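You operate a simulated robot arm through the tools that you are given. There is no shell and no other tool. Be economical: measure what you need, move in short steps, check, and stop when the job is done.

You run a simulated robot arm. Do the job below in one go: nothing can be reset, and whatever is moved stays where it is left.

## Task
Open the red lever, set GUIDE and GAP as the coil's tag says, close it again and oil the pads.
Fine: GUIDE is the black slider; push the bench oil button twice; the gap is set between opening and closing. The other controls stay.

Only the result counts: the job must be done as asked and must still hold three seconds after the hand-in. Knocking over, shifting, dropping, spilling or breaking anything else fails it.

## Robot
A 6-joint arm with a four-finger gripper on a trunk, on a base that drives. Base frame: it is fixed to the floor where the robot stands at the start and does not move with it; the origin is under the middle of the robot, x ahead of it, y to its left, z up. Readings come in cm, degrees, newtons and seconds.
Its first joint turns from -166.0 to 166.0 degrees. Places, roughly: bench felt pads [70, 10, 100]; bench oil button [80, 10, 100]; black bench slider [70, -20, 100]; blue feed lever [70, -30, 120]; coil rest [70, 40, 100]; gap dial [40, 0, 90]; green feed lever [40, -40, 100]; hub knob of the red reel [70, 120, 100]; length dial [40, -20, 90]; orange bench slider [60, -30, 100]; pay-out knob [60, 40, 90]; red brake dial [50, 140, 90]; red roller lever [70, -10, 120]; white bench slider [70, -40, 100]; white reel arm [60, 110, 100]; yellow reel arm [60, 130, 100]. Payload 3.43 kg.
The tool frame sits at the grasp point between the pads (the TCP): z along the fingers, y along the line on which they close. The tips reach 3 cm beyond it. Largest opening 12 cm; the body of the gripper starts 8.5 cm behind the TCP.
Orientation is told as [roll, pitch, yaw] about the base's x, y, z axes, in that order, counted from this pose: with the fingers straight down and closing along the base's y, the tool's x points along the base's -x, its y along +y and its z along -z.

## Interface
- The arm moves only by the tool apply_moves. Its argument "plan" is a list of rows, each a list of 7 numbers: the shift along the tool's x, y, z in mm, then the turn, a rotation vector about the tool's x, y, z in degrees, then the finger opening in mm, from 0 to 120. In form: [[tx, ty, tz, ax, ay, az, fingers], ...]. A call has 1 to 20 rows; each row shifts and turns the commanded pose from where the row before left it, along the tool's axes as they then stand. Each row takes 0.2 s and may step no farther than 5 cm and 8.6 degrees from the row before; otherwise, or with a gripper value out of range, the whole call is refused. A pose out of reach is approached as far as the arm can. The call stops where the force on the tool passes 50 N (or 10 N more than at its start, if that is more) or the arm is blocked; 0.2 s more then pass. The fingers move at their own pace and stop on an object; they squeeze with about 23 N. The grip force told is the motor's: it shows also when the fingers shut on nothing. Time passes only in rows, and 0.2 s behind the last, so rows that do not move let the fingers close. It gives the time, the measured TCP pose, the force on the tool (base axes), the opening and the grip force at its end, in the units of the frame above (readings bear some noise), with the torque about the TCP (base axes, N m) and any sound that the robot's microphone picked up.
- Cameras (640 x 400 px; columns grow to the right, rows downward): "scene" is now at [-20.5, 17.56, 125.69]; the picture's right is [-0.18, -0.98, 0.00], its down [-0.12, 0.02, -0.99] and it looks along [0.98, -0.17, -0.12] (base axes); focal length 265 px, centre (320, 200). "wrist" rides on the gripper at [7.1, -1.7, -12] in the tool frame; the picture's right is [0.23, 0.97, 0.00], its down [-0.81, 0.19, -0.55] and it looks along [-0.54, 0.13, 0.83] (tool axes); focal length 275 px, centre (320, 200). There is no depth. A picture from a camera that has moved, and an enlarged one, comes with that camera's place and axes in the base frame and with its lens.
- grab_frame(camera): a new picture of that camera. No time passes.
- drive_base(legs): drives the robot by 1 to 6 legs, each [ahead, turn to the left] in cm and degrees, along the robot's own axes; the way and the turn of a leg run together, so that a leg with both is an arc; at most 150 cm and 180 degrees a leg. The arm and the cameras ride along, it lands a little off, and it stops where it bumps. It gives what a move gives.
- turn_head(pan, tilt): turns the head with the scene camera to pan (to the left, within 143 degrees either way) and tilt (down, from -29 to 69), counted from straight ahead of the robot. It gives what a move gives.
- enlarge(camera, box): a new picture of the part [left, top, right, bottom] of that camera's present view, enlarged. No time passes.
- finish_job(): hands the job in; it is judged then, once.

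Work in short steps. Places have to be worked out from the pictures, the camera data and where the tool is seen: move nearer, look again, correct. Check each grasp and each placing, and mend what went wrong. You have 120 turns and 82 pictures in all, those below and enlarged ones among them. Open the gripper and draw the arm clear of the work before you hand the job in, unless the task says otherwise; then end with one line.

The tools are called after "Emit:" as a command line: name --pt "numbers of a row" for each row, then --argument value for the rest, lists and objects as JSON in quotes. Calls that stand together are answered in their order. apply_moves: Moves the arm, as the interface text tells. Its arguments: {"type":"object","properties":{"plan":{"type":"array","items":{"type":"array","items":{"type":"number"}}}},"required":["plan"]} The other tools are called the same way: drive_base (legs) drives the base; turn_head (pan, tilt) turns the head that bears the scene camera; grab_frame (camera) takes a picture; enlarge (camera, box) takes an enlarged picture of a part of a camera's view; finish_job () hands the job in.

At the start:

```text
time: 0.0
position: [72.5, -7.41, 140.63]
tool_rot: [0.0, 0.1, -0.7]
ft_force: [0.5, -0.4, 0.4]
ft_torque: [-0.03, -0.04, 0.0]
finger_gap: 12.0
grasp_force: 0.1
robot x, y, heading: [-0.03, 0.57, 0.2]
head pan, tilt: [-10.1, 5.9]
```

scene: 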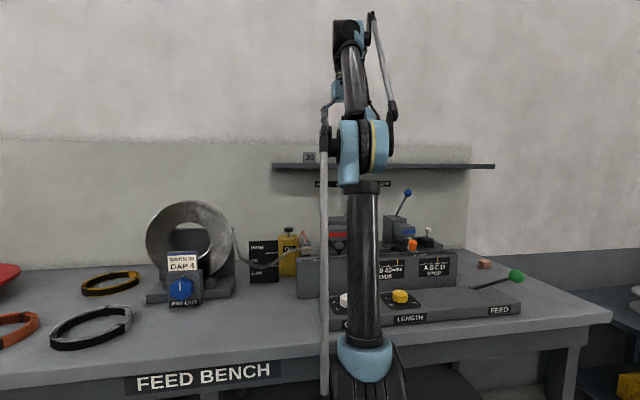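
wrist: 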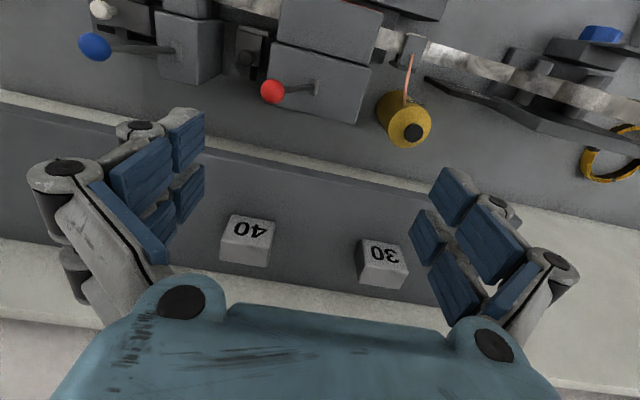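

The arm blocks part of the scene view. I'll first read the coil's tag and the bench panel by enlarging them.

Emit:
enlarge --camera "scene" --box '[140, 190, 300, 310]'

Emit:
enlarge --camera "scene" --box '[290, 180, 530, 330]'

Emit:
enlarge --camera "wrist" --box '[60, 0, 460, 160]'

```text
3.33 times, centred on (220, 250) of scene
camera zoom: at [-20.5, 17.56, 125.69], right [-0.18, -0.98, 0.0], down [-0.12, 0.02, -0.99], along [0.98, -0.17, -0.12], focal length 884 px, centre (653, 33)
```

zoom: 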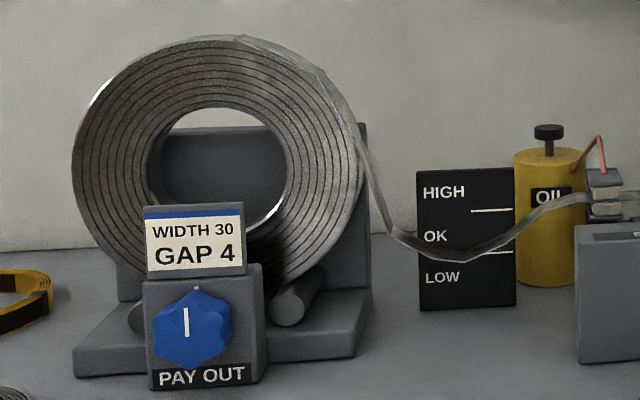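

```text
2.67 times, centred on (410, 255) of scene
camera zoom: at [-20.5, 17.56, 125.69], right [-0.18, -0.98, 0.0], down [-0.12, 0.02, -0.99], along [0.98, -0.17, -0.12], focal length 707 px, centre (80, 53)
```

zoom: 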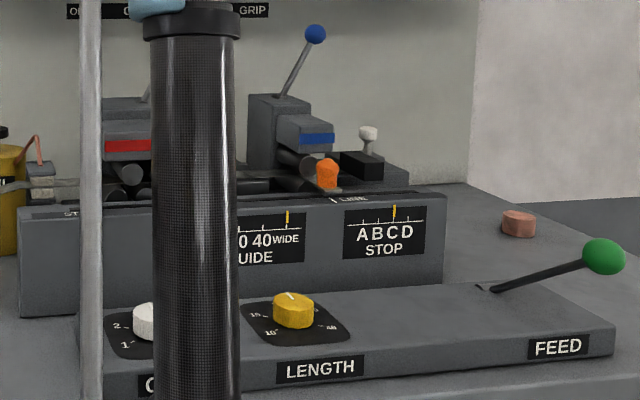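

```text
1.60 times, centred on (260, 80) of wrist
camera zoom: at [65.38, -9.15, 152.68], right [-0.22, 0.98, 0.0], down [0.81, 0.18, 0.55], along [0.54, 0.12, -0.83], focal length 440 px, centre (416, 392)
```

zoom: 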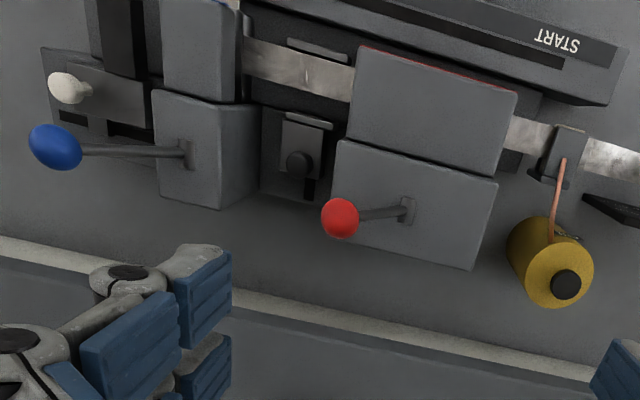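

The tag says WIDTH 30, GAP 4. I'll draw the arm back, staying high, so the wrist camera sees the panel with scales and dials.

Emit:
apply_moves --pt "50 0 0 0 0 0 120" --pt "50 0 0 0 0 0 120" --pt "50 0 0 0 0 0 120" --pt "50 -20 0 0 0 0 120" --pt "40 -30 0 0 0 0 120"

Emit:
grab_frame --camera "wrist"

Emit:
grab_frame --camera "scene"

```text
refused: row 4 steps farther than a row can; nothing moved
```

```text
76 pictures are left
camera wrist: at [65.38, -9.15, 152.68], right [-0.22, 0.98, 0.0], down [0.81, 0.18, 0.55], along [0.54, 0.12, -0.83], focal length 275 px, centre (320, 200)
```

wrist: 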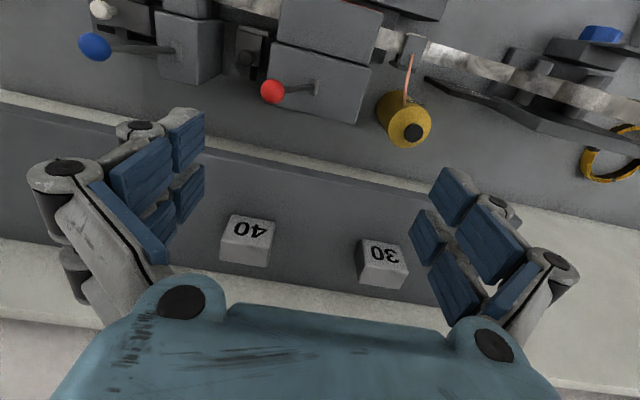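

```text
75 pictures are left
camera scene: at [-20.5, 17.56, 125.69], right [-0.18, -0.98, 0.0], down [-0.12, 0.02, -0.99], along [0.98, -0.17, -0.12], focal length 265 px, centre (320, 200)
```

scene: 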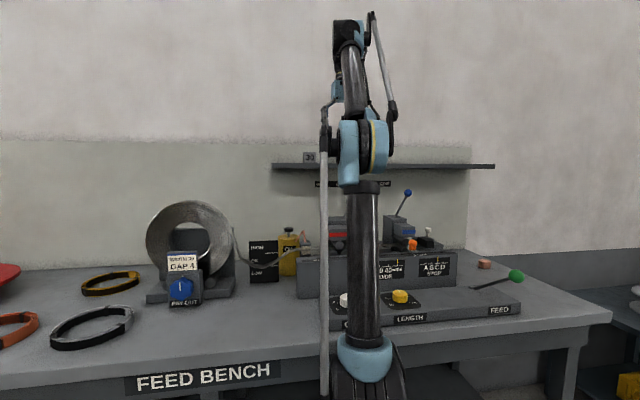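

The row was too long, so nothing moved. I'll resend with smaller steps.

Emit:
apply_moves --pt "45 0 0 0 0 0 120" --pt "45 0 0 0 0 0 120" --pt "45 0 0 0 0 0 120" --pt "45 -10 0 0 0 0 120" --pt "40 -20 0 0 0 0 120" --pt "30 -20 0 0 0 0 120"

Emit:
grab_frame --camera "wrist"

Emit:
grab_frame --camera "scene"

```text
time: 1.4
position: [46.3, -12.05, 141.22]
tool_rot: [-0.1, -0.6, -0.5]
ft_force: [0.5, 0.4, -0.5]
ft_torque: [0.0, 0.03, 0.0]
finger_gap: 12.01
grasp_force: 0.1
robot x, y, heading: [-0.13, 0.41, 0.3]
head pan, tilt: [-10.1, 5.9]
```

```text
74 pictures are left
camera wrist: at [38.95, -13.7, 153.14], right [-0.22, 0.98, 0.0], down [0.81, 0.18, 0.56], along [0.55, 0.12, -0.83], focal length 275 px, centre (320, 200)
```

wrist: 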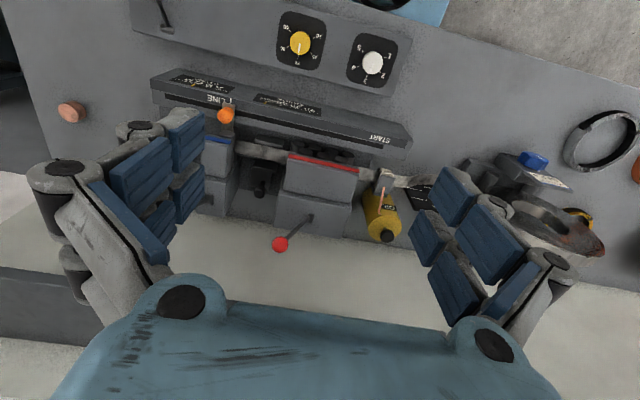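

```text
73 pictures are left
camera scene: at [-20.49, 17.56, 125.69], right [-0.18, -0.98, 0.0], down [-0.12, 0.02, -0.99], along [0.98, -0.17, -0.12], focal length 265 px, centre (320, 200)
```

scene: 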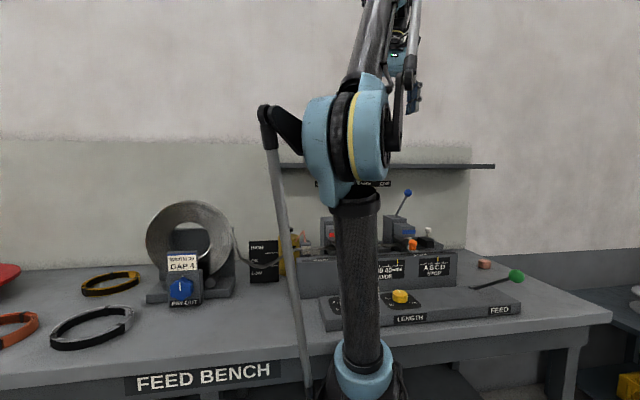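

Now the scales and dials are in the wrist view; I'll enlarge them.

Emit:
enlarge --camera "wrist" --box '[260, 0, 420, 100]'

Emit:
enlarge --camera "wrist" --box '[150, 60, 420, 260]'

Emit:
enlarge --camera "scene" --box '[270, 160, 480, 320]'

```text
4.00 times, centred on (340, 50) of wrist
camera zoom: at [38.95, -13.7, 153.14], right [-0.22, 0.98, 0.0], down [0.81, 0.18, 0.56], along [0.55, 0.12, -0.83], focal length 1101 px, centre (240, 800)
```

zoom: 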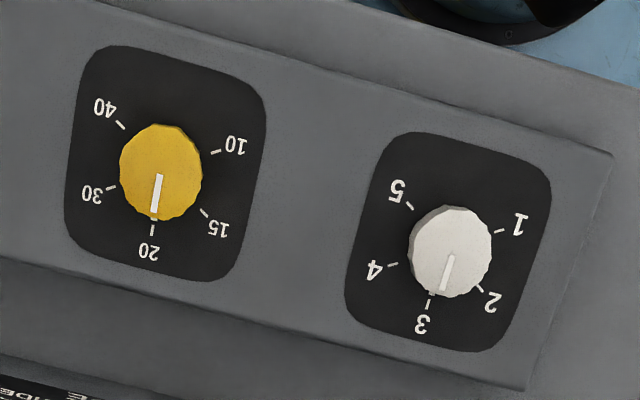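

```text
2.00 times, centred on (285, 160) of wrist
camera zoom: at [38.95, -13.7, 153.14], right [-0.22, 0.98, 0.0], down [0.81, 0.18, 0.56], along [0.55, 0.12, -0.83], focal length 551 px, centre (390, 280)
```

zoom: 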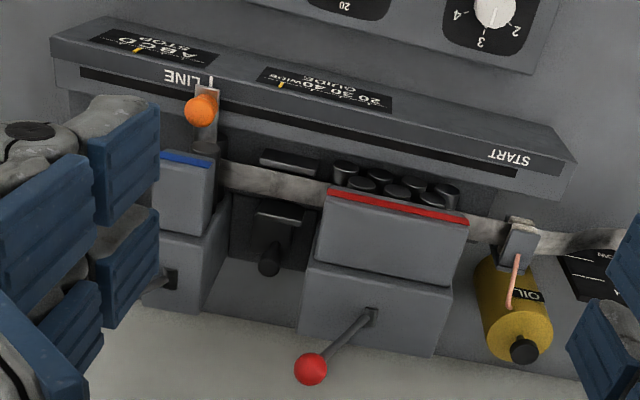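

```text
2.50 times, centred on (375, 240) of scene
camera zoom: at [-20.49, 17.56, 125.69], right [-0.18, -0.98, 0.0], down [-0.12, 0.02, -0.99], along [0.98, -0.17, -0.12], focal length 663 px, centre (182, 100)
```

zoom: 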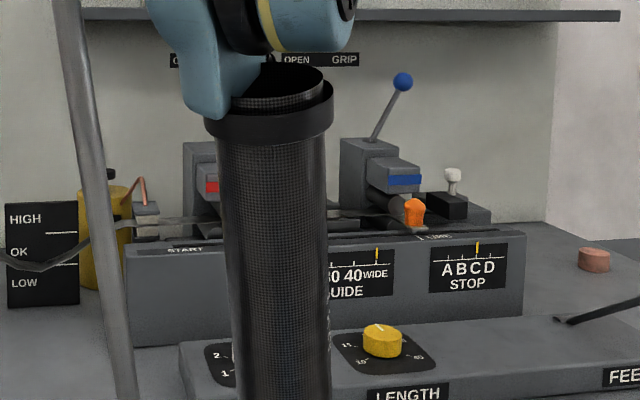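

Gap dial (white) is at about (44, -2, ~95), set near 3; 4 is 60° clockwise of it. The red ball triangulates to (74.2, -13.4, 116.7), and the shelf edge is near x=79, z=126, so I'll tilt the tool 30° to work under it and look again.

Emit:
apply_moves --pt "0 0 0 0 -7.5 0 120" --pt "0 0 0 0 -7.5 0 120" --pt "0 0 0 0 -7.5 0 60" --pt "0 0 0 0 -7.5 0 0" --pt "0 0 0 0 0 0 0"

Emit:
grab_frame --camera "wrist"

Emit:
enlarge --camera "wrist" --box '[160, 20, 480, 220]'

```text
time: 2.6
position: [46.34, -11.97, 141.41]
tool_rot: [-0.1, -30.8, -0.5]
ft_force: [-0.4, -0.9, -0.3]
ft_torque: [-0.01, -0.05, -0.01]
finger_gap: 0.02
grasp_force: 22.7
robot x, y, heading: [-0.03, 0.16, -0.3]
head pan, tilt: [-10.1, 5.9]
```

```text
69 pictures are left
camera wrist: at [33.88, -13.52, 147.97], right [-0.19, 0.97, -0.12], down [0.42, 0.19, 0.89], along [0.89, 0.12, -0.44], focal length 275 px, centre (320, 200)
```

wrist: 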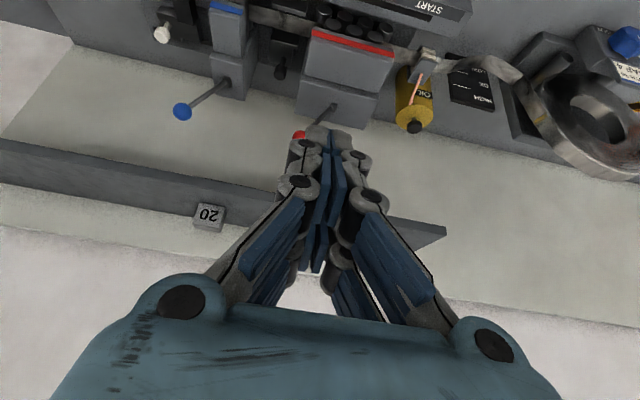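

```text
2.00 times, centred on (320, 120) of wrist
camera zoom: at [33.88, -13.52, 147.97], right [-0.19, 0.97, -0.12], down [0.42, 0.19, 0.89], along [0.89, 0.12, -0.44], focal length 551 px, centre (320, 360)
```

zoom: 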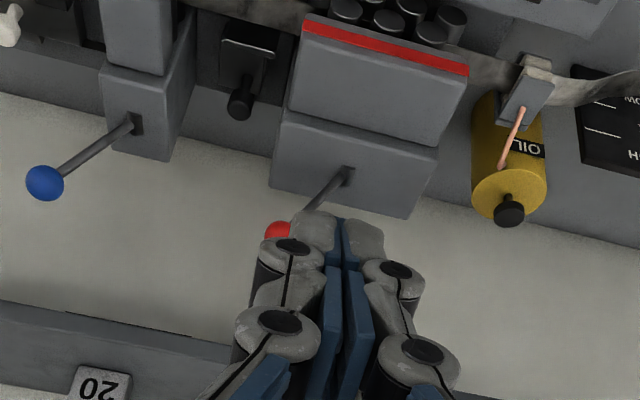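

The red lever leans right (toward GRIP); pushing it left (+y) opens it. I'll bring the closed fingers to the right side of its ball.

Emit:
apply_moves --pt "0 -40 0 0 0 0 0" --pt "0 -36 0 0 0 0 0" --pt "-14 0 42.5 0 0 0 0" --pt "-14 0 42.5 0 0 0 0" --pt "-14 0 42.5 0 0 0 0" --pt "-14 0 42.5 0 0 0 0" --pt "-14 0 42.5 0 0 0 0" --pt "-14 0 42.5 0 0 0 0" --pt "-14 0 42.5 0 0 0 0" --pt "-14 0 42.5 0 0 0 0"

Emit:
grab_frame --camera "wrist"

Emit:
grab_frame --camera "scene"

```text
time: 4.8
position: [72.71, -19.76, 117.92]
tool_rot: [0.0, -30.8, -0.6]
ft_force: [0.1, -0.2, -0.1]
ft_torque: [-0.01, -0.03, -0.04]
finger_gap: 0.0
grasp_force: 23.5
robot x, y, heading: [-0.06, 0.75, -0.0]
head pan, tilt: [-10.1, 5.9]
```

```text
67 pictures are left
camera wrist: at [60.24, -21.36, 124.55], right [-0.19, 0.98, -0.12], down [0.42, 0.19, 0.89], along [0.89, 0.12, -0.44], focal length 275 px, centre (320, 200)
```

wrist: 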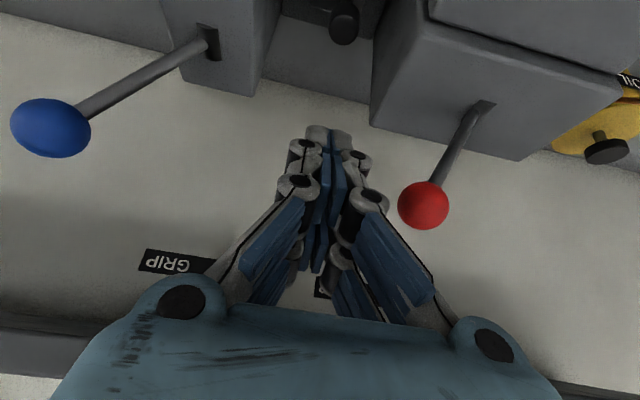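

```text
66 pictures are left
camera scene: at [-20.55, 17.58, 125.68], right [-0.18, -0.98, 0.0], down [-0.11, 0.02, -0.99], along [0.98, -0.17, -0.12], focal length 265 px, centre (320, 200)
```

scene: 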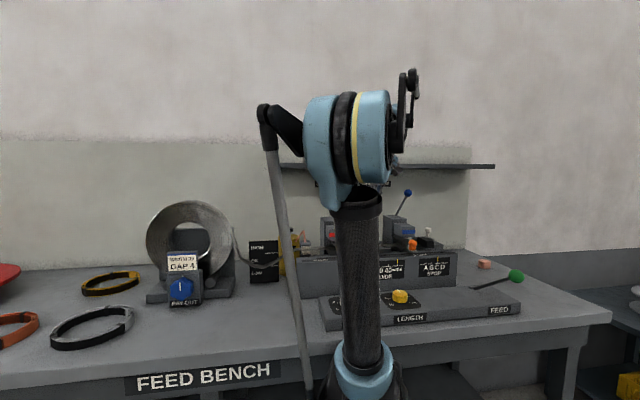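

The ball is at y≈-13.1 right beside the fingers. Pushing left in steps.

Emit:
apply_moves --pt "0 15 0 0 0 0 0" --pt "0 15 0 0 0 0 0" --pt "0 15 0 0 0 0 0" --pt "0 15 0 0 0 0 0" --pt "0 15 0 0 0 0 0" --pt "0 15 0 0 0 0 0"

Emit:
grab_frame --camera "wrist"

```text
time: 6.2
position: [72.6, -11.01, 117.61]
tool_rot: [0.0, -30.6, -0.5]
ft_force: [-0.3, 0.0, -1.4]
ft_torque: [0.03, 0.01, 0.01]
finger_gap: 0.01
grasp_force: 22.7
robot x, y, heading: [0.04, 0.2, 0.0]
head pan, tilt: [-10.1, 5.9]
```

```text
65 pictures are left
camera wrist: at [60.29, -12.69, 124.29], right [-0.19, 0.97, -0.12], down [0.42, 0.19, 0.89], along [0.89, 0.12, -0.44], focal length 275 px, centre (320, 200)
```

wrist: 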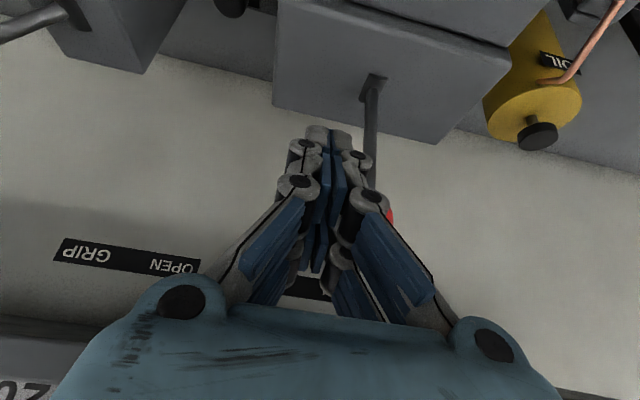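

The lever is moving; OPEN is on the +y side as expected. I'll keep pushing.

Emit:
apply_moves --pt "0 12 0 0 0 0 0" --pt "0 12 0 0 0 0 0" --pt "0 12 0 0 0 0 0" --pt "0 12 0 0 0 0 0" --pt "0 10 0 0 0 0 0"

Emit:
grab_frame --camera "wrist"

```text
time: 7.4
position: [72.82, -5.51, 117.84]
tool_rot: [-0.1, -30.7, -0.6]
ft_force: [0.6, -9.0, -0.1]
ft_torque: [-0.06, -0.01, -0.17]
finger_gap: 0.0
grasp_force: 23.1
robot x, y, heading: [0.12, 0.39, 0.1]
head pan, tilt: [-10.1, 5.9]
```

```text
64 pictures are left
camera wrist: at [60.37, -7.17, 124.39], right [-0.19, 0.98, -0.12], down [0.42, 0.19, 0.89], along [0.89, 0.12, -0.44], focal length 275 px, centre (320, 200)
```

wrist: 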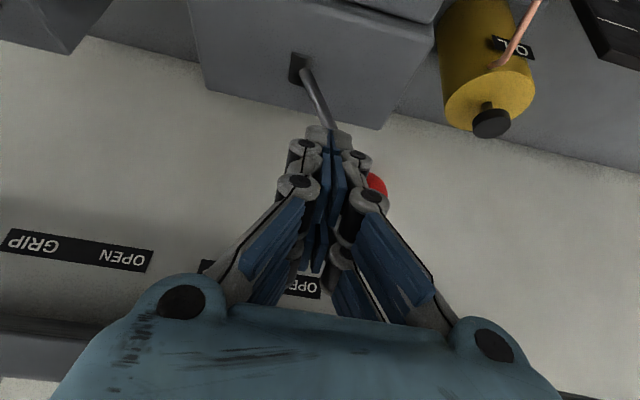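

The ball is now at y≈-2, mirrored across the pivot. I'll push slightly more to confirm the end stop.

Emit:
apply_moves --pt "0 6 0 0 0 0 0" --pt "0 6 0 0 0 0 0"

```text
time: 7.8
position: [71.03, -5.05, 118.62]
tool_rot: [-0.2, -31.4, -0.6]
ft_force: [-2.4, -1.0, 1.8]
ft_torque: [0.08, -0.11, 0.04]
finger_gap: 0.0
grasp_force: 23.5
robot x, y, heading: [0.2, 0.1, -0.0]
head pan, tilt: [-10.1, 5.9]
stopped in row 2: the force on the tool passed its limit at 59 N (the readings are from after the stop); the commanded pose is now the measured one
```

End stop reached. Now back off and look at the lever and the black slider.

Emit:
apply_moves --pt "0 -30 0 0 0 0 0" --pt "20 -40 -20 0 0 0 0" --pt "20 -40 -20 0 0 0 0" --pt "20 -30 -20 0 0 0 0"

Emit:
grab_frame --camera "wrist"

Emit:
enlarge --camera "wrist" --box '[200, 0, 440, 150]'

```text
time: 8.8
position: [62.83, -19.15, 120.87]
tool_rot: [-0.3, -31.5, -0.6]
ft_force: [0.4, -0.3, 0.3]
ft_torque: [0.01, -0.02, 0.02]
finger_gap: 0.02
grasp_force: 22.7
robot x, y, heading: [0.12, 0.21, -0.0]
head pan, tilt: [-10.1, 5.9]
```

```text
63 pictures are left
camera wrist: at [50.29, -20.68, 127.5], right [-0.18, 0.98, -0.12], down [0.41, 0.19, 0.89], along [0.9, 0.11, -0.43], focal length 275 px, centre (320, 200)
```

wrist: 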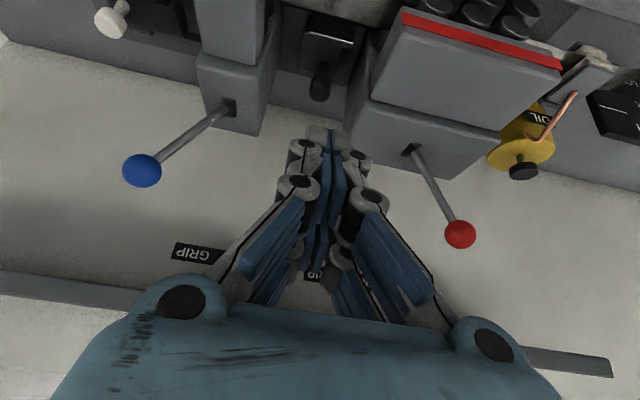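

```text
2.67 times, centred on (320, 75) of wrist
camera zoom: at [50.29, -20.68, 127.5], right [-0.18, 0.98, -0.12], down [0.41, 0.19, 0.89], along [0.9, 0.11, -0.43], focal length 734 px, centre (320, 533)
```

zoom: 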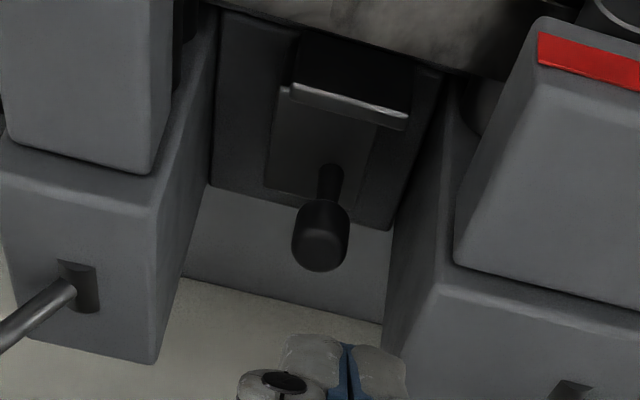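

The red lever stays open. The arm column hides the GAP and GUIDE scales from the scene camera, so I'll lift the tool and then back off slightly and turn left to shift the view.

Emit:
apply_moves --pt "0 0 -45 0 0 0 0" --pt "0 0 -45 0 0 0 0" --pt "40 0 -10 0 0 0 0"

Emit:
drive_base --legs '[[-6, 0], [0, 12]]'

Emit:
grab_frame --camera "scene"

```text
time: 9.7
position: [54.07, -18.95, 127.1]
tool_rot: [-0.4, -31.3, -0.6]
ft_force: [0.6, 0.1, 0.6]
ft_torque: [0.06, 0.01, 0.03]
finger_gap: 0.0
grasp_force: 23.4
robot x, y, heading: [-0.3, 0.24, 0.0]
head pan, tilt: [-10.1, 5.9]
```

```text
time: 11.5
position: [50.7, -7.29, 127.08]
tool_rot: [-0.4, -31.5, 11.3]
ft_force: [0.0, -0.3, -0.2]
ft_torque: [0.04, -0.02, 0.0]
finger_gap: 0.0
grasp_force: 22.6
robot x, y, heading: [-6.11, 0.21, 11.9]
head pan, tilt: [-10.1, 5.9]
```

```text
61 pictures are left
camera scene: at [-29.76, 12.96, 125.69], right [0.03, -1.0, 0.0], down [-0.12, -0.01, -0.99], along [0.99, 0.03, -0.12], focal length 265 px, centre (320, 200)
```

scene: 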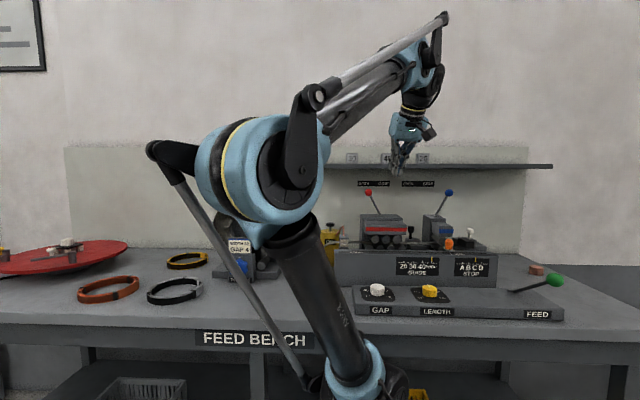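

Excellent, the scene is now clear. I'll enlarge the work area.

Emit:
enlarge --camera "scene" --box '[320, 170, 560, 320]'

Emit:
enlarge --camera "scene" --box '[350, 240, 510, 320]'

```text
2.67 times, centred on (440, 245) of scene
camera zoom: at [-29.76, 12.96, 125.69], right [0.03, -1.0, 0.0], down [-0.12, -0.01, -0.99], along [0.99, 0.03, -0.12], focal length 707 px, centre (0, 80)
```

zoom: 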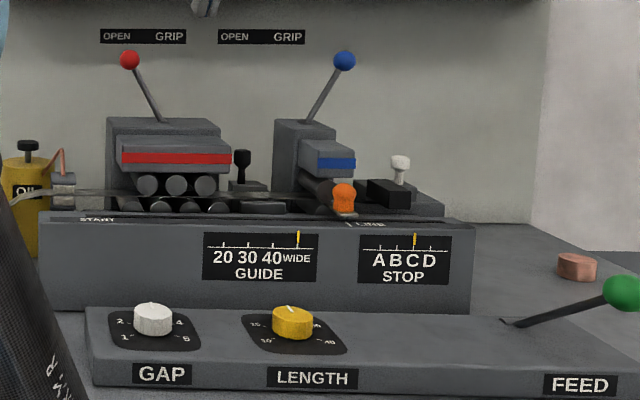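

```text
4.00 times, centred on (430, 280) of scene
camera zoom: at [-29.76, 12.96, 125.69], right [0.03, -1.0, 0.0], down [-0.12, -0.01, -0.99], along [0.99, 0.03, -0.12], focal length 1061 px, centre (-120, -120)
```

zoom: 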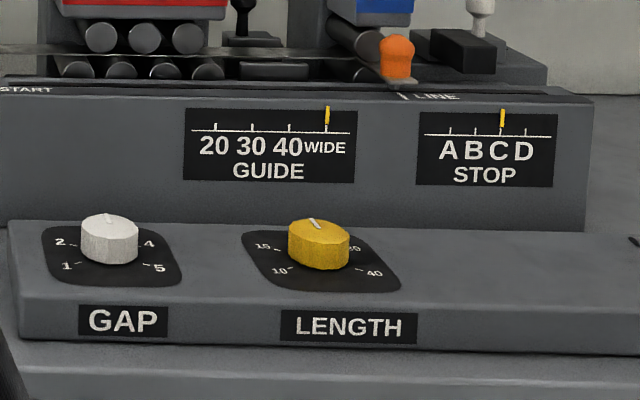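

Now everything is readable: GUIDE is at WIDE, and the slider channel is y≈-23..-15.4 with the knob at (73, -19.4), top z≈103.5. I'll straighten the yaw and hover above the knob with narrow opening.

Emit:
apply_moves --pt "0 0 0 2.95 0 4.8 0" --pt "0 0 0 2.95 0 4.8 0" --pt "0 -40 0 0 0 0 0" --pt "0 -40 0 0 0 0 0" --pt "0 -41 0 0 0 0 0" --pt "-18 0 40.5 0 0 0 34" --pt "-18 0 40.5 0 0 0 34" --pt "-18 0 40.5 0 0 0 34" --pt "-18 0 40.5 0 0 0 34" --pt "-18 0 40.5 0 0 0 34" --pt "-18 0 40.5 0 0 0 34"

Emit:
grab_frame --camera "wrist"

Emit:
enlarge --camera "scene" --box '[320, 150, 560, 300]'

```text
time: 13.9
position: [70.76, -19.69, 112.67]
tool_rot: [-0.3, -32.1, -0.2]
ft_force: [-1.0, -0.2, 0.5]
ft_torque: [-0.02, -0.02, 0.02]
finger_gap: 3.37
grasp_force: 0.1
robot x, y, heading: [-5.92, 0.03, 11.8]
head pan, tilt: [-10.1, 5.9]
```

```text
58 pictures are left
camera wrist: at [58.2, -21.3, 119.1], right [-0.19, 0.97, -0.13], down [0.39, 0.19, 0.9], along [0.9, 0.12, -0.42], focal length 275 px, centre (320, 200)
```

wrist: 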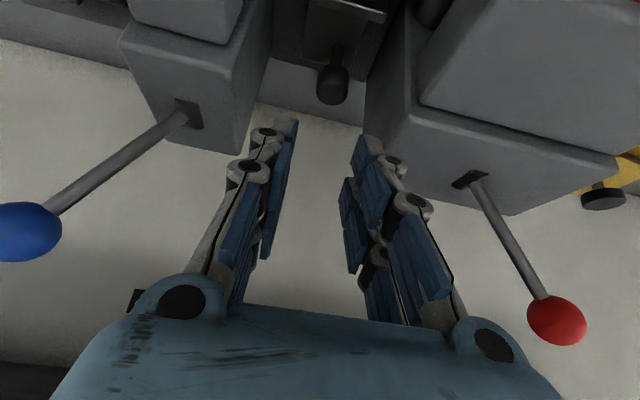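

```text
2.67 times, centred on (440, 225) of scene
camera zoom: at [-29.79, 12.96, 125.68], right [0.03, -1.0, 0.0], down [-0.12, -0.01, -0.99], along [0.99, 0.03, -0.12], focal length 707 px, centre (0, 133)
```

zoom: 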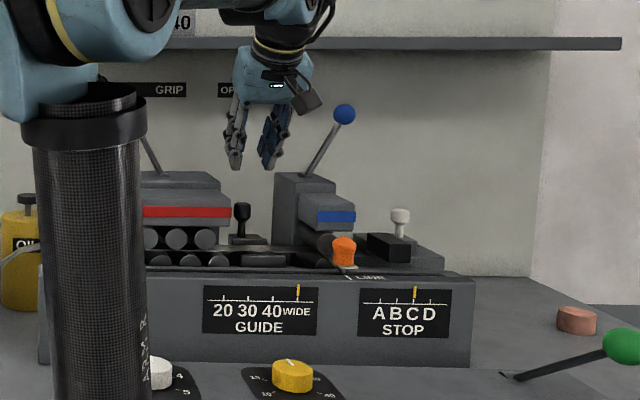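

The fingers line up with the knob within a few mm by the wrist view. I'll descend halfway and check.

Emit:
apply_moves --pt "3 1 22 0 0 0 34" --pt "3 1 22 0 0 0 34"

Emit:
grab_frame --camera "wrist"

Emit:
enlarge --camera "scene" --box '[380, 180, 480, 280]'

```text
time: 14.5
position: [72.73, -19.44, 108.74]
tool_rot: [-0.3, -32.2, -0.1]
ft_force: [-0.6, -0.1, 0.0]
ft_torque: [-0.01, -0.01, -0.01]
finger_gap: 3.4
grasp_force: 0.0
robot x, y, heading: [-6.12, 0.31, 11.7]
head pan, tilt: [-10.1, 5.9]
```

```text
56 pictures are left
camera wrist: at [60.18, -21.22, 115.08], right [-0.19, 0.97, -0.13], down [0.39, 0.19, 0.9], along [0.9, 0.12, -0.42], focal length 275 px, centre (320, 200)
```

wrist: 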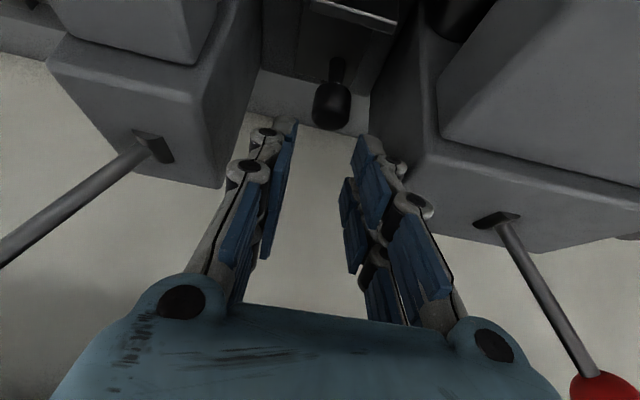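

```text
4.00 times, centred on (430, 230) of scene
camera zoom: at [-29.76, 12.96, 125.69], right [0.03, -1.0, 0.0], down [-0.12, -0.01, -0.99], along [0.99, 0.03, -0.12], focal length 1061 px, centre (-120, 80)
```

zoom: 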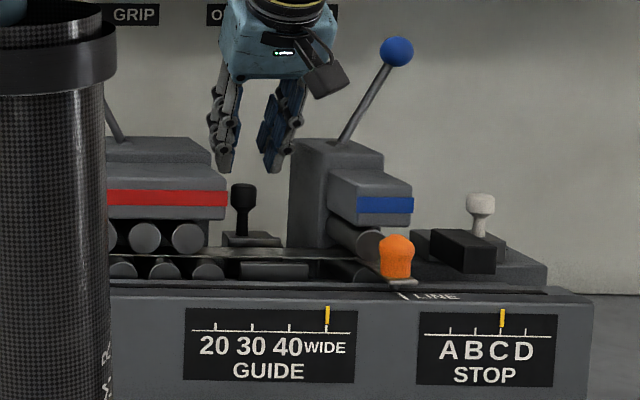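

Close to centred; shift 3 mm left, lower 5 cm around the knob.

Emit:
apply_moves --pt "9.2 3 14.7 0 0 0 34" --pt "9.2 0 14.7 0 0 0 34" --pt "9.2 0 14.7 0 0 0 34"

Emit:
grab_frame --camera "wrist"

Emit:
enlarge --camera "scene" --box '[380, 180, 480, 280]'

```text
time: 15.3
position: [73.01, -19.17, 103.61]
tool_rot: [-0.3, -32.1, -0.1]
ft_force: [-0.5, -0.6, -1.4]
ft_torque: [0.01, 0.03, -0.01]
finger_gap: 3.4
grasp_force: 0.2
robot x, y, heading: [-6.36, 0.4, 12.0]
head pan, tilt: [-10.1, 5.9]
```

```text
54 pictures are left
camera wrist: at [60.54, -20.9, 110.0], right [-0.19, 0.97, -0.13], down [0.39, 0.19, 0.9], along [0.9, 0.12, -0.42], focal length 275 px, centre (320, 200)
```

wrist: 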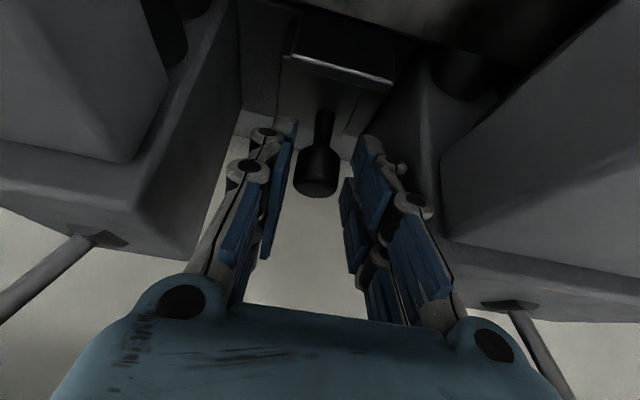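

```text
4.00 times, centred on (430, 230) of scene
camera zoom: at [-29.75, 12.96, 125.69], right [0.03, -1.0, 0.0], down [-0.12, -0.01, -0.99], along [0.99, 0.03, -0.12], focal length 1061 px, centre (-120, 80)
```

zoom: 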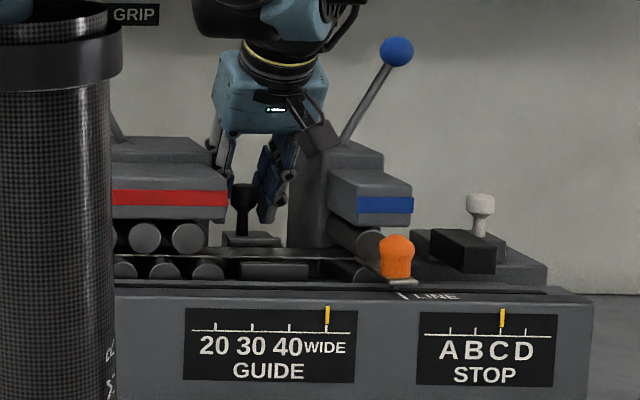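

The knob sits between the pads. Close on it.

Emit:
apply_moves --pt "0 0 0 0 0 0 20" --pt "0 0 0 0 0 0 5" --pt "0 0 0 0 0 0 5"

```text
time: 16.1
position: [73.13, -19.41, 103.47]
tool_rot: [-0.3, -32.0, -0.2]
ft_force: [0.0, -31.4, -7.0]
ft_torque: [-0.61, -0.02, -0.16]
finger_gap: 2.26
grasp_force: 45.0
robot x, y, heading: [-5.84, -0.17, 11.8]
head pan, tilt: [-10.1, 5.9]
```

Gripped (2.26 cm) but with a 31 N side load toward -y; I'll relax by shifting 2 mm right, then pull 1 cm toward -x.

Emit:
apply_moves --pt "0 -2 0 0 0 0 10" --pt "0 0 0 0 0 0 10"

```text
time: 16.7
position: [73.12, -19.5, 103.58]
tool_rot: [-0.2, -32.1, 0.0]
ft_force: [-2.9, -3.8, -9.0]
ft_torque: [0.05, -0.17, 0.03]
finger_gap: 2.25
grasp_force: 45.1
robot x, y, heading: [-6.06, 0.21, 11.9]
head pan, tilt: [-10.1, 5.9]
```

Side load is gone. Pull 1 cm toward -x.

Emit:
apply_moves --pt "4.2 0 -2.65 0 0 0 10" --pt "4.2 0 -2.65 0 0 0 10" --pt "0 0 0 0 0 0 10"

Emit:
enlarge --camera "scene" --box '[380, 180, 480, 280]'

```text
time: 17.5
position: [72.12, -19.4, 103.59]
tool_rot: [-0.3, -32.1, 0.0]
ft_force: [-0.8, 13.1, -14.6]
ft_torque: [0.27, -0.18, 0.14]
finger_gap: 2.3
grasp_force: 45.2
robot x, y, heading: [-6.49, 0.03, 11.9]
head pan, tilt: [-10.1, 5.9]
```

```text
4.00 times, centred on (430, 230) of scene
camera zoom: at [-29.7, 13.0, 125.7], right [0.03, -1.0, 0.0], down [-0.12, -0.01, -0.99], along [0.99, 0.03, -0.12], focal length 1061 px, centre (-120, 80)
```

zoom: 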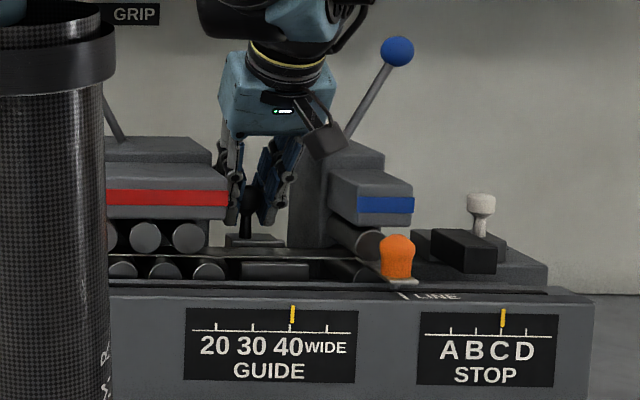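

The pointer moved from WIDE to ~40 with 1 cm, so another ~1.1 cm gives 30.

Emit:
apply_moves --pt "4.5 0 -2.8 0 0 0 10" --pt "4.5 0 -2.8 0 0 0 10" --pt "0 0 0 0 0 0 10"

Emit:
enlarge --camera "scene" --box '[390, 250, 450, 287]'

```text
time: 18.3
position: [71.28, -19.47, 103.61]
tool_rot: [-0.3, -32.0, 0.0]
ft_force: [-1.1, 17.9, -36.0]
ft_torque: [0.26, 0.2, 0.05]
finger_gap: 2.29
grasp_force: 44.8
robot x, y, heading: [-6.32, 0.18, 11.9]
head pan, tilt: [-10.1, 5.9]
```

```text
10.67 times, centred on (420, 268) of scene
camera zoom: at [-29.63, 12.99, 125.71], right [0.03, -1.0, 0.0], down [-0.12, -0.01, -0.99], along [0.99, 0.03, -0.12], focal length 2830 px, centre (-747, -531)
```

zoom: 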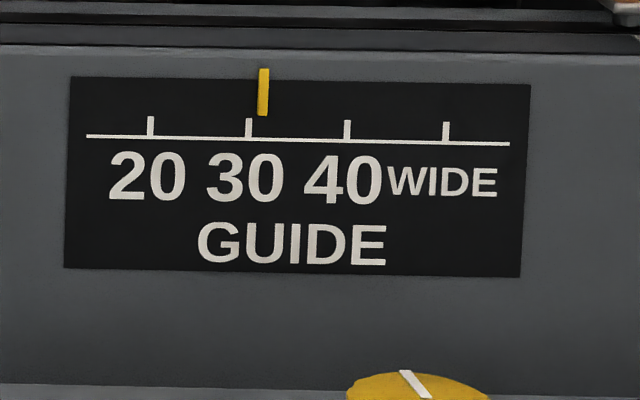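

Pointer is ~1.5 mm of travel short of 30; vertical load is -36 N, so I'll step -x 1.6 mm and slightly down.

Emit:
apply_moves --pt "1.9 0 0 0 0 0 10" --pt "0 0 0 0 0 0 10"

Emit:
enlarge --camera "scene" --box '[390, 250, 450, 287]'

```text
time: 18.9
position: [70.99, -19.35, 103.65]
tool_rot: [-0.3, -32.2, -0.1]
ft_force: [1.7, 22.2, -5.8]
ft_torque: [0.46, 0.34, 0.07]
finger_gap: 2.29
grasp_force: 45.3
robot x, y, heading: [-5.9, 0.22, 11.8]
head pan, tilt: [-10.1, 5.9]
```

```text
10.67 times, centred on (420, 268) of scene
camera zoom: at [-29.72, 13.03, 125.69], right [0.03, -1.0, 0.0], down [-0.12, -0.01, -0.99], along [0.99, 0.03, -0.12], focal length 2830 px, centre (-747, -531)
```

zoom: 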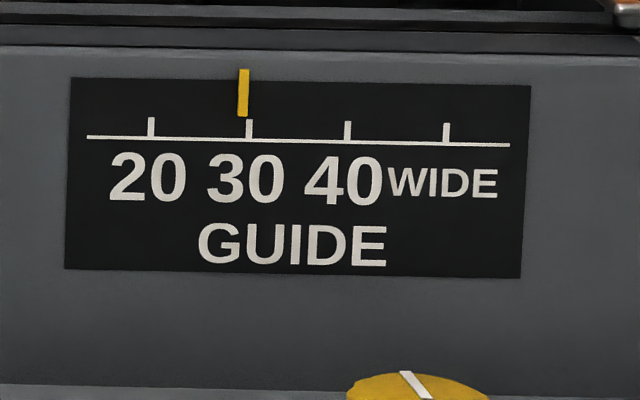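

Overshot by about 0.5 mm; nudge back.

Emit:
apply_moves --pt "-0.45 -1 0.3 0 0 0 10" --pt "0 0 0 0 0 0 10"

Emit:
enlarge --camera "scene" --box '[390, 250, 450, 287]'

```text
time: 19.5
position: [70.96, -19.47, 103.61]
tool_rot: [-0.3, -32.2, 0.0]
ft_force: [1.4, 34.8, 16.9]
ft_torque: [0.75, 0.2, 0.14]
finger_gap: 2.27
grasp_force: 44.8
robot x, y, heading: [-6.18, 0.3, 11.8]
head pan, tilt: [-10.1, 5.9]
```

```text
10.67 times, centred on (420, 268) of scene
camera zoom: at [-29.8, 13.09, 125.67], right [0.03, -1.0, 0.0], down [-0.12, -0.01, -0.99], along [0.99, 0.03, -0.12], focal length 2830 px, centre (-747, -531)
```

zoom: 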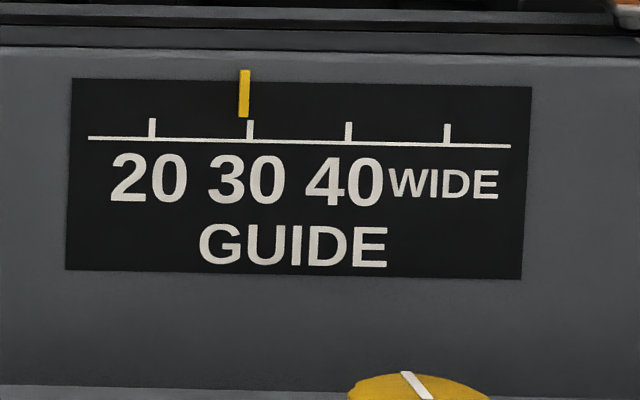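

Side load sign says move +y; I'll relieve it by 2 mm and nudge +x 1 mm.

Emit:
apply_moves --pt "-0.6 2 0.8 0 0 0 10" --pt "0 0 0 0 0 0 10"

Emit:
enlarge --camera "scene" --box '[390, 250, 450, 287]'

```text
time: 20.1
position: [71.06, -19.41, 103.57]
tool_rot: [-0.4, -32.4, -0.1]
ft_force: [1.9, 11.3, 29.9]
ft_torque: [0.19, 0.04, 0.02]
finger_gap: 2.27
grasp_force: 45.0
robot x, y, heading: [-6.08, 0.13, 12.0]
head pan, tilt: [-10.1, 5.9]
```

```text
10.67 times, centred on (420, 268) of scene
camera zoom: at [-29.85, 13.01, 125.66], right [0.03, -1.0, 0.0], down [-0.12, -0.01, -0.99], along [0.99, 0.03, -0.12], focal length 2830 px, centre (-747, -531)
```

zoom: 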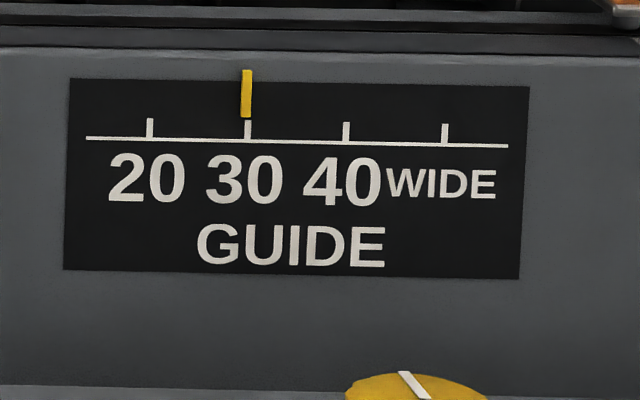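

Aligned with 30. Relieve the vertical load and release, opening only slightly, then check.

Emit:
apply_moves --pt "-0.4 0.7 -0.7 0 0 0 10" --pt "0 0 0 0 0 0 34" --pt "0 0 0 0 0 0 34"

Emit:
enlarge --camera "scene" --box '[390, 250, 450, 287]'

```text
time: 20.9
position: [70.96, -19.38, 103.64]
tool_rot: [-0.4, -32.0, -0.1]
ft_force: [-0.2, -0.5, 0.0]
ft_torque: [-0.03, 0.01, -0.02]
finger_gap: 3.4
grasp_force: 0.0
robot x, y, heading: [-5.81, 0.33, 11.6]
head pan, tilt: [-10.1, 5.9]
```

```text
10.67 times, centred on (420, 268) of scene
camera zoom: at [-29.75, 12.96, 125.69], right [0.03, -1.0, 0.0], down [-0.12, -0.01, -0.99], along [0.99, 0.03, -0.12], focal length 2830 px, centre (-747, -531)
```

zoom: 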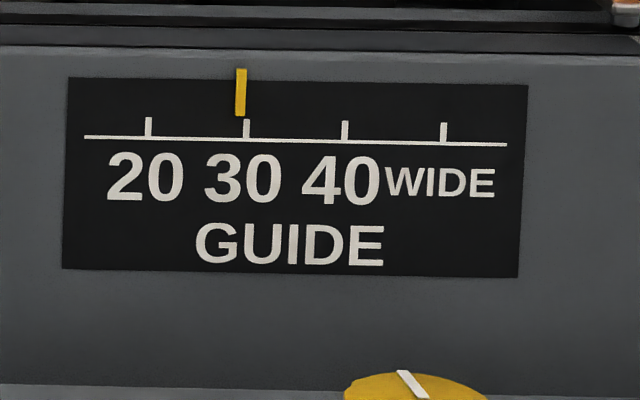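

Guide rests within half a millimetre of 30 — good. Now rise, move over to the gap dial and untilt the tool.

Emit:
apply_moves --pt "-18.5 0 -29.7 0 0 0 34" --pt "-18.5 0 -29.7 0 0 0 34" --pt "-18.5 0 -29.7 0 0 0 34" --pt "-18.5 0 -29.7 0 0 0 34" --pt "31.5 25.3 -19.7 0 0 0 60" --pt "31.5 25.3 -19.7 0 0 0 60" --pt "31.5 25.3 -19.7 0 0 0 60" --pt "31.5 25.3 -19.7 0 0 0 60" --pt "31.5 25.3 -19.7 0 0 0 60" --pt "31.5 25.3 -19.7 0 0 0 60" --pt "31.5 25.3 -19.7 0 0 0 60" --pt "0 0 0 0 8 0 65" --pt "0 0 0 0 8 0 65" --pt "0 0 0 0 8 0 65" --pt "0 0 0 0 8 0 65"

Emit:
grab_frame --camera "scene"

Emit:
grab_frame --camera "wrist"

```text
time: 24.1
position: [45.07, -1.42, 117.47]
tool_rot: [-0.3, 0.0, -0.3]
ft_force: [-0.7, -0.2, 0.2]
ft_torque: [-0.02, -0.04, 0.02]
finger_gap: 6.5
grasp_force: 0.0
robot x, y, heading: [-5.88, 0.28, 11.6]
head pan, tilt: [-10.1, 5.9]
```

```text
46 pictures are left
camera scene: at [-29.79, 12.97, 125.68], right [0.03, -1.0, 0.0], down [-0.12, -0.01, -0.99], along [0.99, 0.03, -0.12], focal length 265 px, centre (320, 200)
```

scene: 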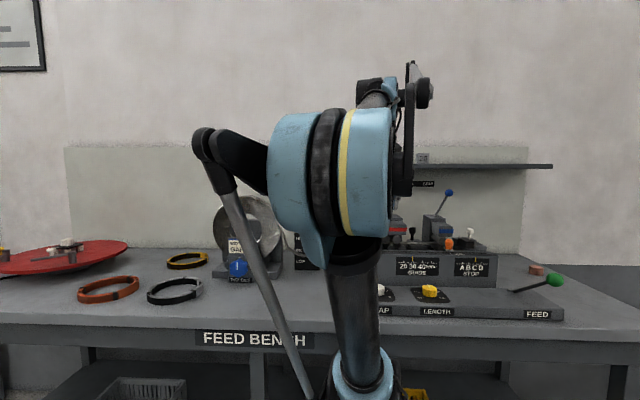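

```text
45 pictures are left
camera wrist: at [37.83, -3.17, 129.47], right [-0.23, 0.97, -0.01], down [0.81, 0.19, 0.55], along [0.54, 0.12, -0.83], focal length 275 px, centre (320, 200)
```

wrist: 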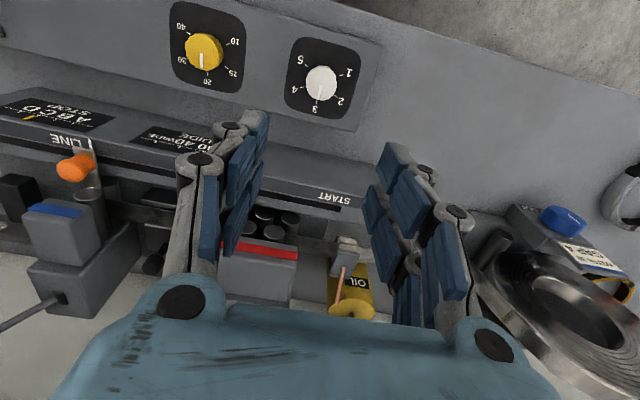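

The dial knob is at (45.0, -1.6), top z≈91.5. I'll yaw the tool +31° and descend over it, stopping a bit high to check.

Emit:
apply_moves --pt "0.5 -2 0 0 0 -7.75 65" --pt "0 0 0 0 0 -7.75 65" --pt "0 0 0 0 0 -7.75 65" --pt "0 0 0 0 0 -7.75 65" --pt "0 0 45 0 0 0 65" --pt "0 0 45 0 0 0 65" --pt "0 0 45 0 0 0 65" --pt "0 0 45 0 0 0 65"

Emit:
grab_frame --camera "wrist"

Emit:
enlarge --camera "scene" --box '[340, 220, 460, 320]'

```text
time: 25.9
position: [45.44, -1.75, 99.75]
tool_rot: [-0.2, 0.0, 30.8]
ft_force: [-0.6, 0.0, -0.4]
ft_torque: [0.0, -0.02, -0.02]
finger_gap: 6.52
grasp_force: 0.1
robot x, y, heading: [-6.08, 0.53, 11.7]
head pan, tilt: [-10.1, 5.9]
```

```text
44 pictures are left
camera wrist: at [40.03, -6.86, 111.81], right [-0.7, 0.72, 0.0], down [0.6, 0.58, 0.55], along [0.4, 0.38, -0.83], focal length 275 px, centre (320, 200)
```

wrist: 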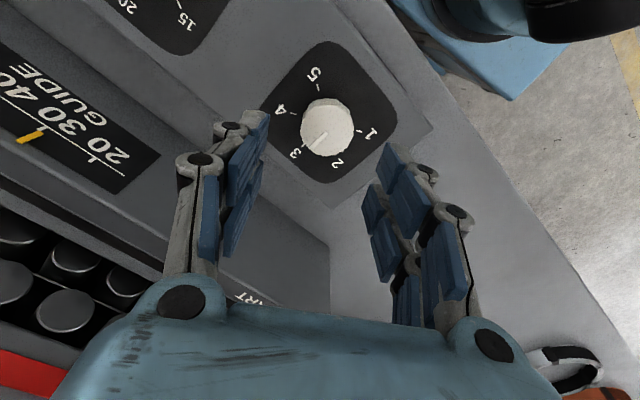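

```text
4.00 times, centred on (400, 270) of scene
camera zoom: at [-29.76, 12.96, 125.69], right [0.03, -1.0, 0.0], down [-0.12, -0.01, -0.99], along [0.99, 0.03, -0.12], focal length 1061 px, centre (0, -80)
```

zoom: 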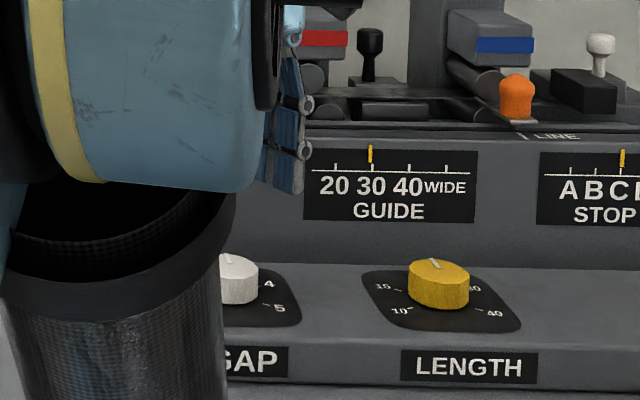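

Guide still reads 30. The dial is well under the gripper; shift 5 mm back and lower to grip height.

Emit:
apply_moves --pt "4 3 30 0 0 0 65" --pt "0 0 30 0 0 0 65" --pt "0 0 13 0 0 0 65"

Emit:
grab_frame --camera "wrist"

```text
time: 26.7
position: [44.82, -1.79, 92.22]
tool_rot: [-0.2, 0.0, 30.7]
ft_force: [0.9, -0.5, 4.6]
ft_torque: [0.13, 0.04, 0.0]
finger_gap: 6.5
grasp_force: 0.0
robot x, y, heading: [-5.83, 0.47, 12.0]
head pan, tilt: [-10.1, 5.9]
```

```text
42 pictures are left
camera wrist: at [39.46, -6.9, 104.32], right [-0.7, 0.72, 0.0], down [0.6, 0.58, 0.55], along [0.4, 0.38, -0.83], focal length 275 px, centre (320, 200)
```

wrist: 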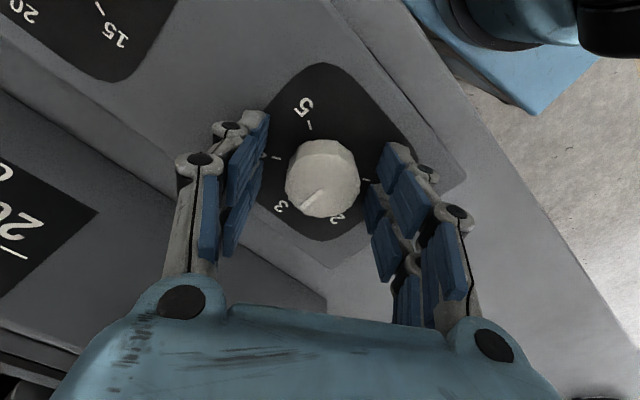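

Tips just touch the plate (4.6 N); raise 2 mm and close.

Emit:
apply_moves --pt "0 0 -2.5 0 0 0 65" --pt "0 0 0 0 0 0 45" --pt "0 0 0 0 0 0 30" --pt "0 0 0 0 0 0 30"

```text
time: 27.7
position: [44.78, -1.65, 92.51]
tool_rot: [-0.3, 0.0, 30.8]
ft_force: [-9.9, 22.0, 0.9]
ft_torque: [1.12, 0.13, 0.03]
finger_gap: 3.89
grasp_force: 45.3
robot x, y, heading: [-6.21, 0.21, 11.9]
head pan, tilt: [-10.1, 5.9]
```

Gripped at 3.9 cm. Relieve the side load, then turn clockwise about 60°.

Emit:
apply_moves --pt "0 1.5 0 0 0 0 25" --pt "0 0 0 0 0 7.5 25" --pt "0 0 0 0 0 7.5 25" --pt "0 0 0 0 0 7.5 25" --pt "0 0 0 0 0 7.5 25"

Emit:
grab_frame --camera "wrist"

```text
time: 28.9
position: [44.78, -1.51, 92.41]
tool_rot: [-0.3, -0.2, 0.7]
ft_force: [22.0, 21.7, 37.6]
ft_torque: [0.74, -0.51, 0.0]
finger_gap: 3.86
grasp_force: 45.3
robot x, y, heading: [-5.88, 0.23, 11.8]
head pan, tilt: [-10.1, 5.9]
```

```text
41 pictures are left
camera wrist: at [37.43, -3.32, 104.52], right [-0.24, 0.97, 0.0], down [0.81, 0.2, 0.56], along [0.54, 0.13, -0.83], focal length 275 px, centre (320, 200)
```

wrist: 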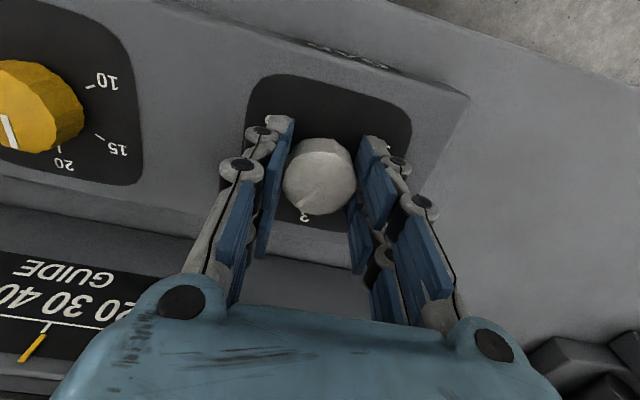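

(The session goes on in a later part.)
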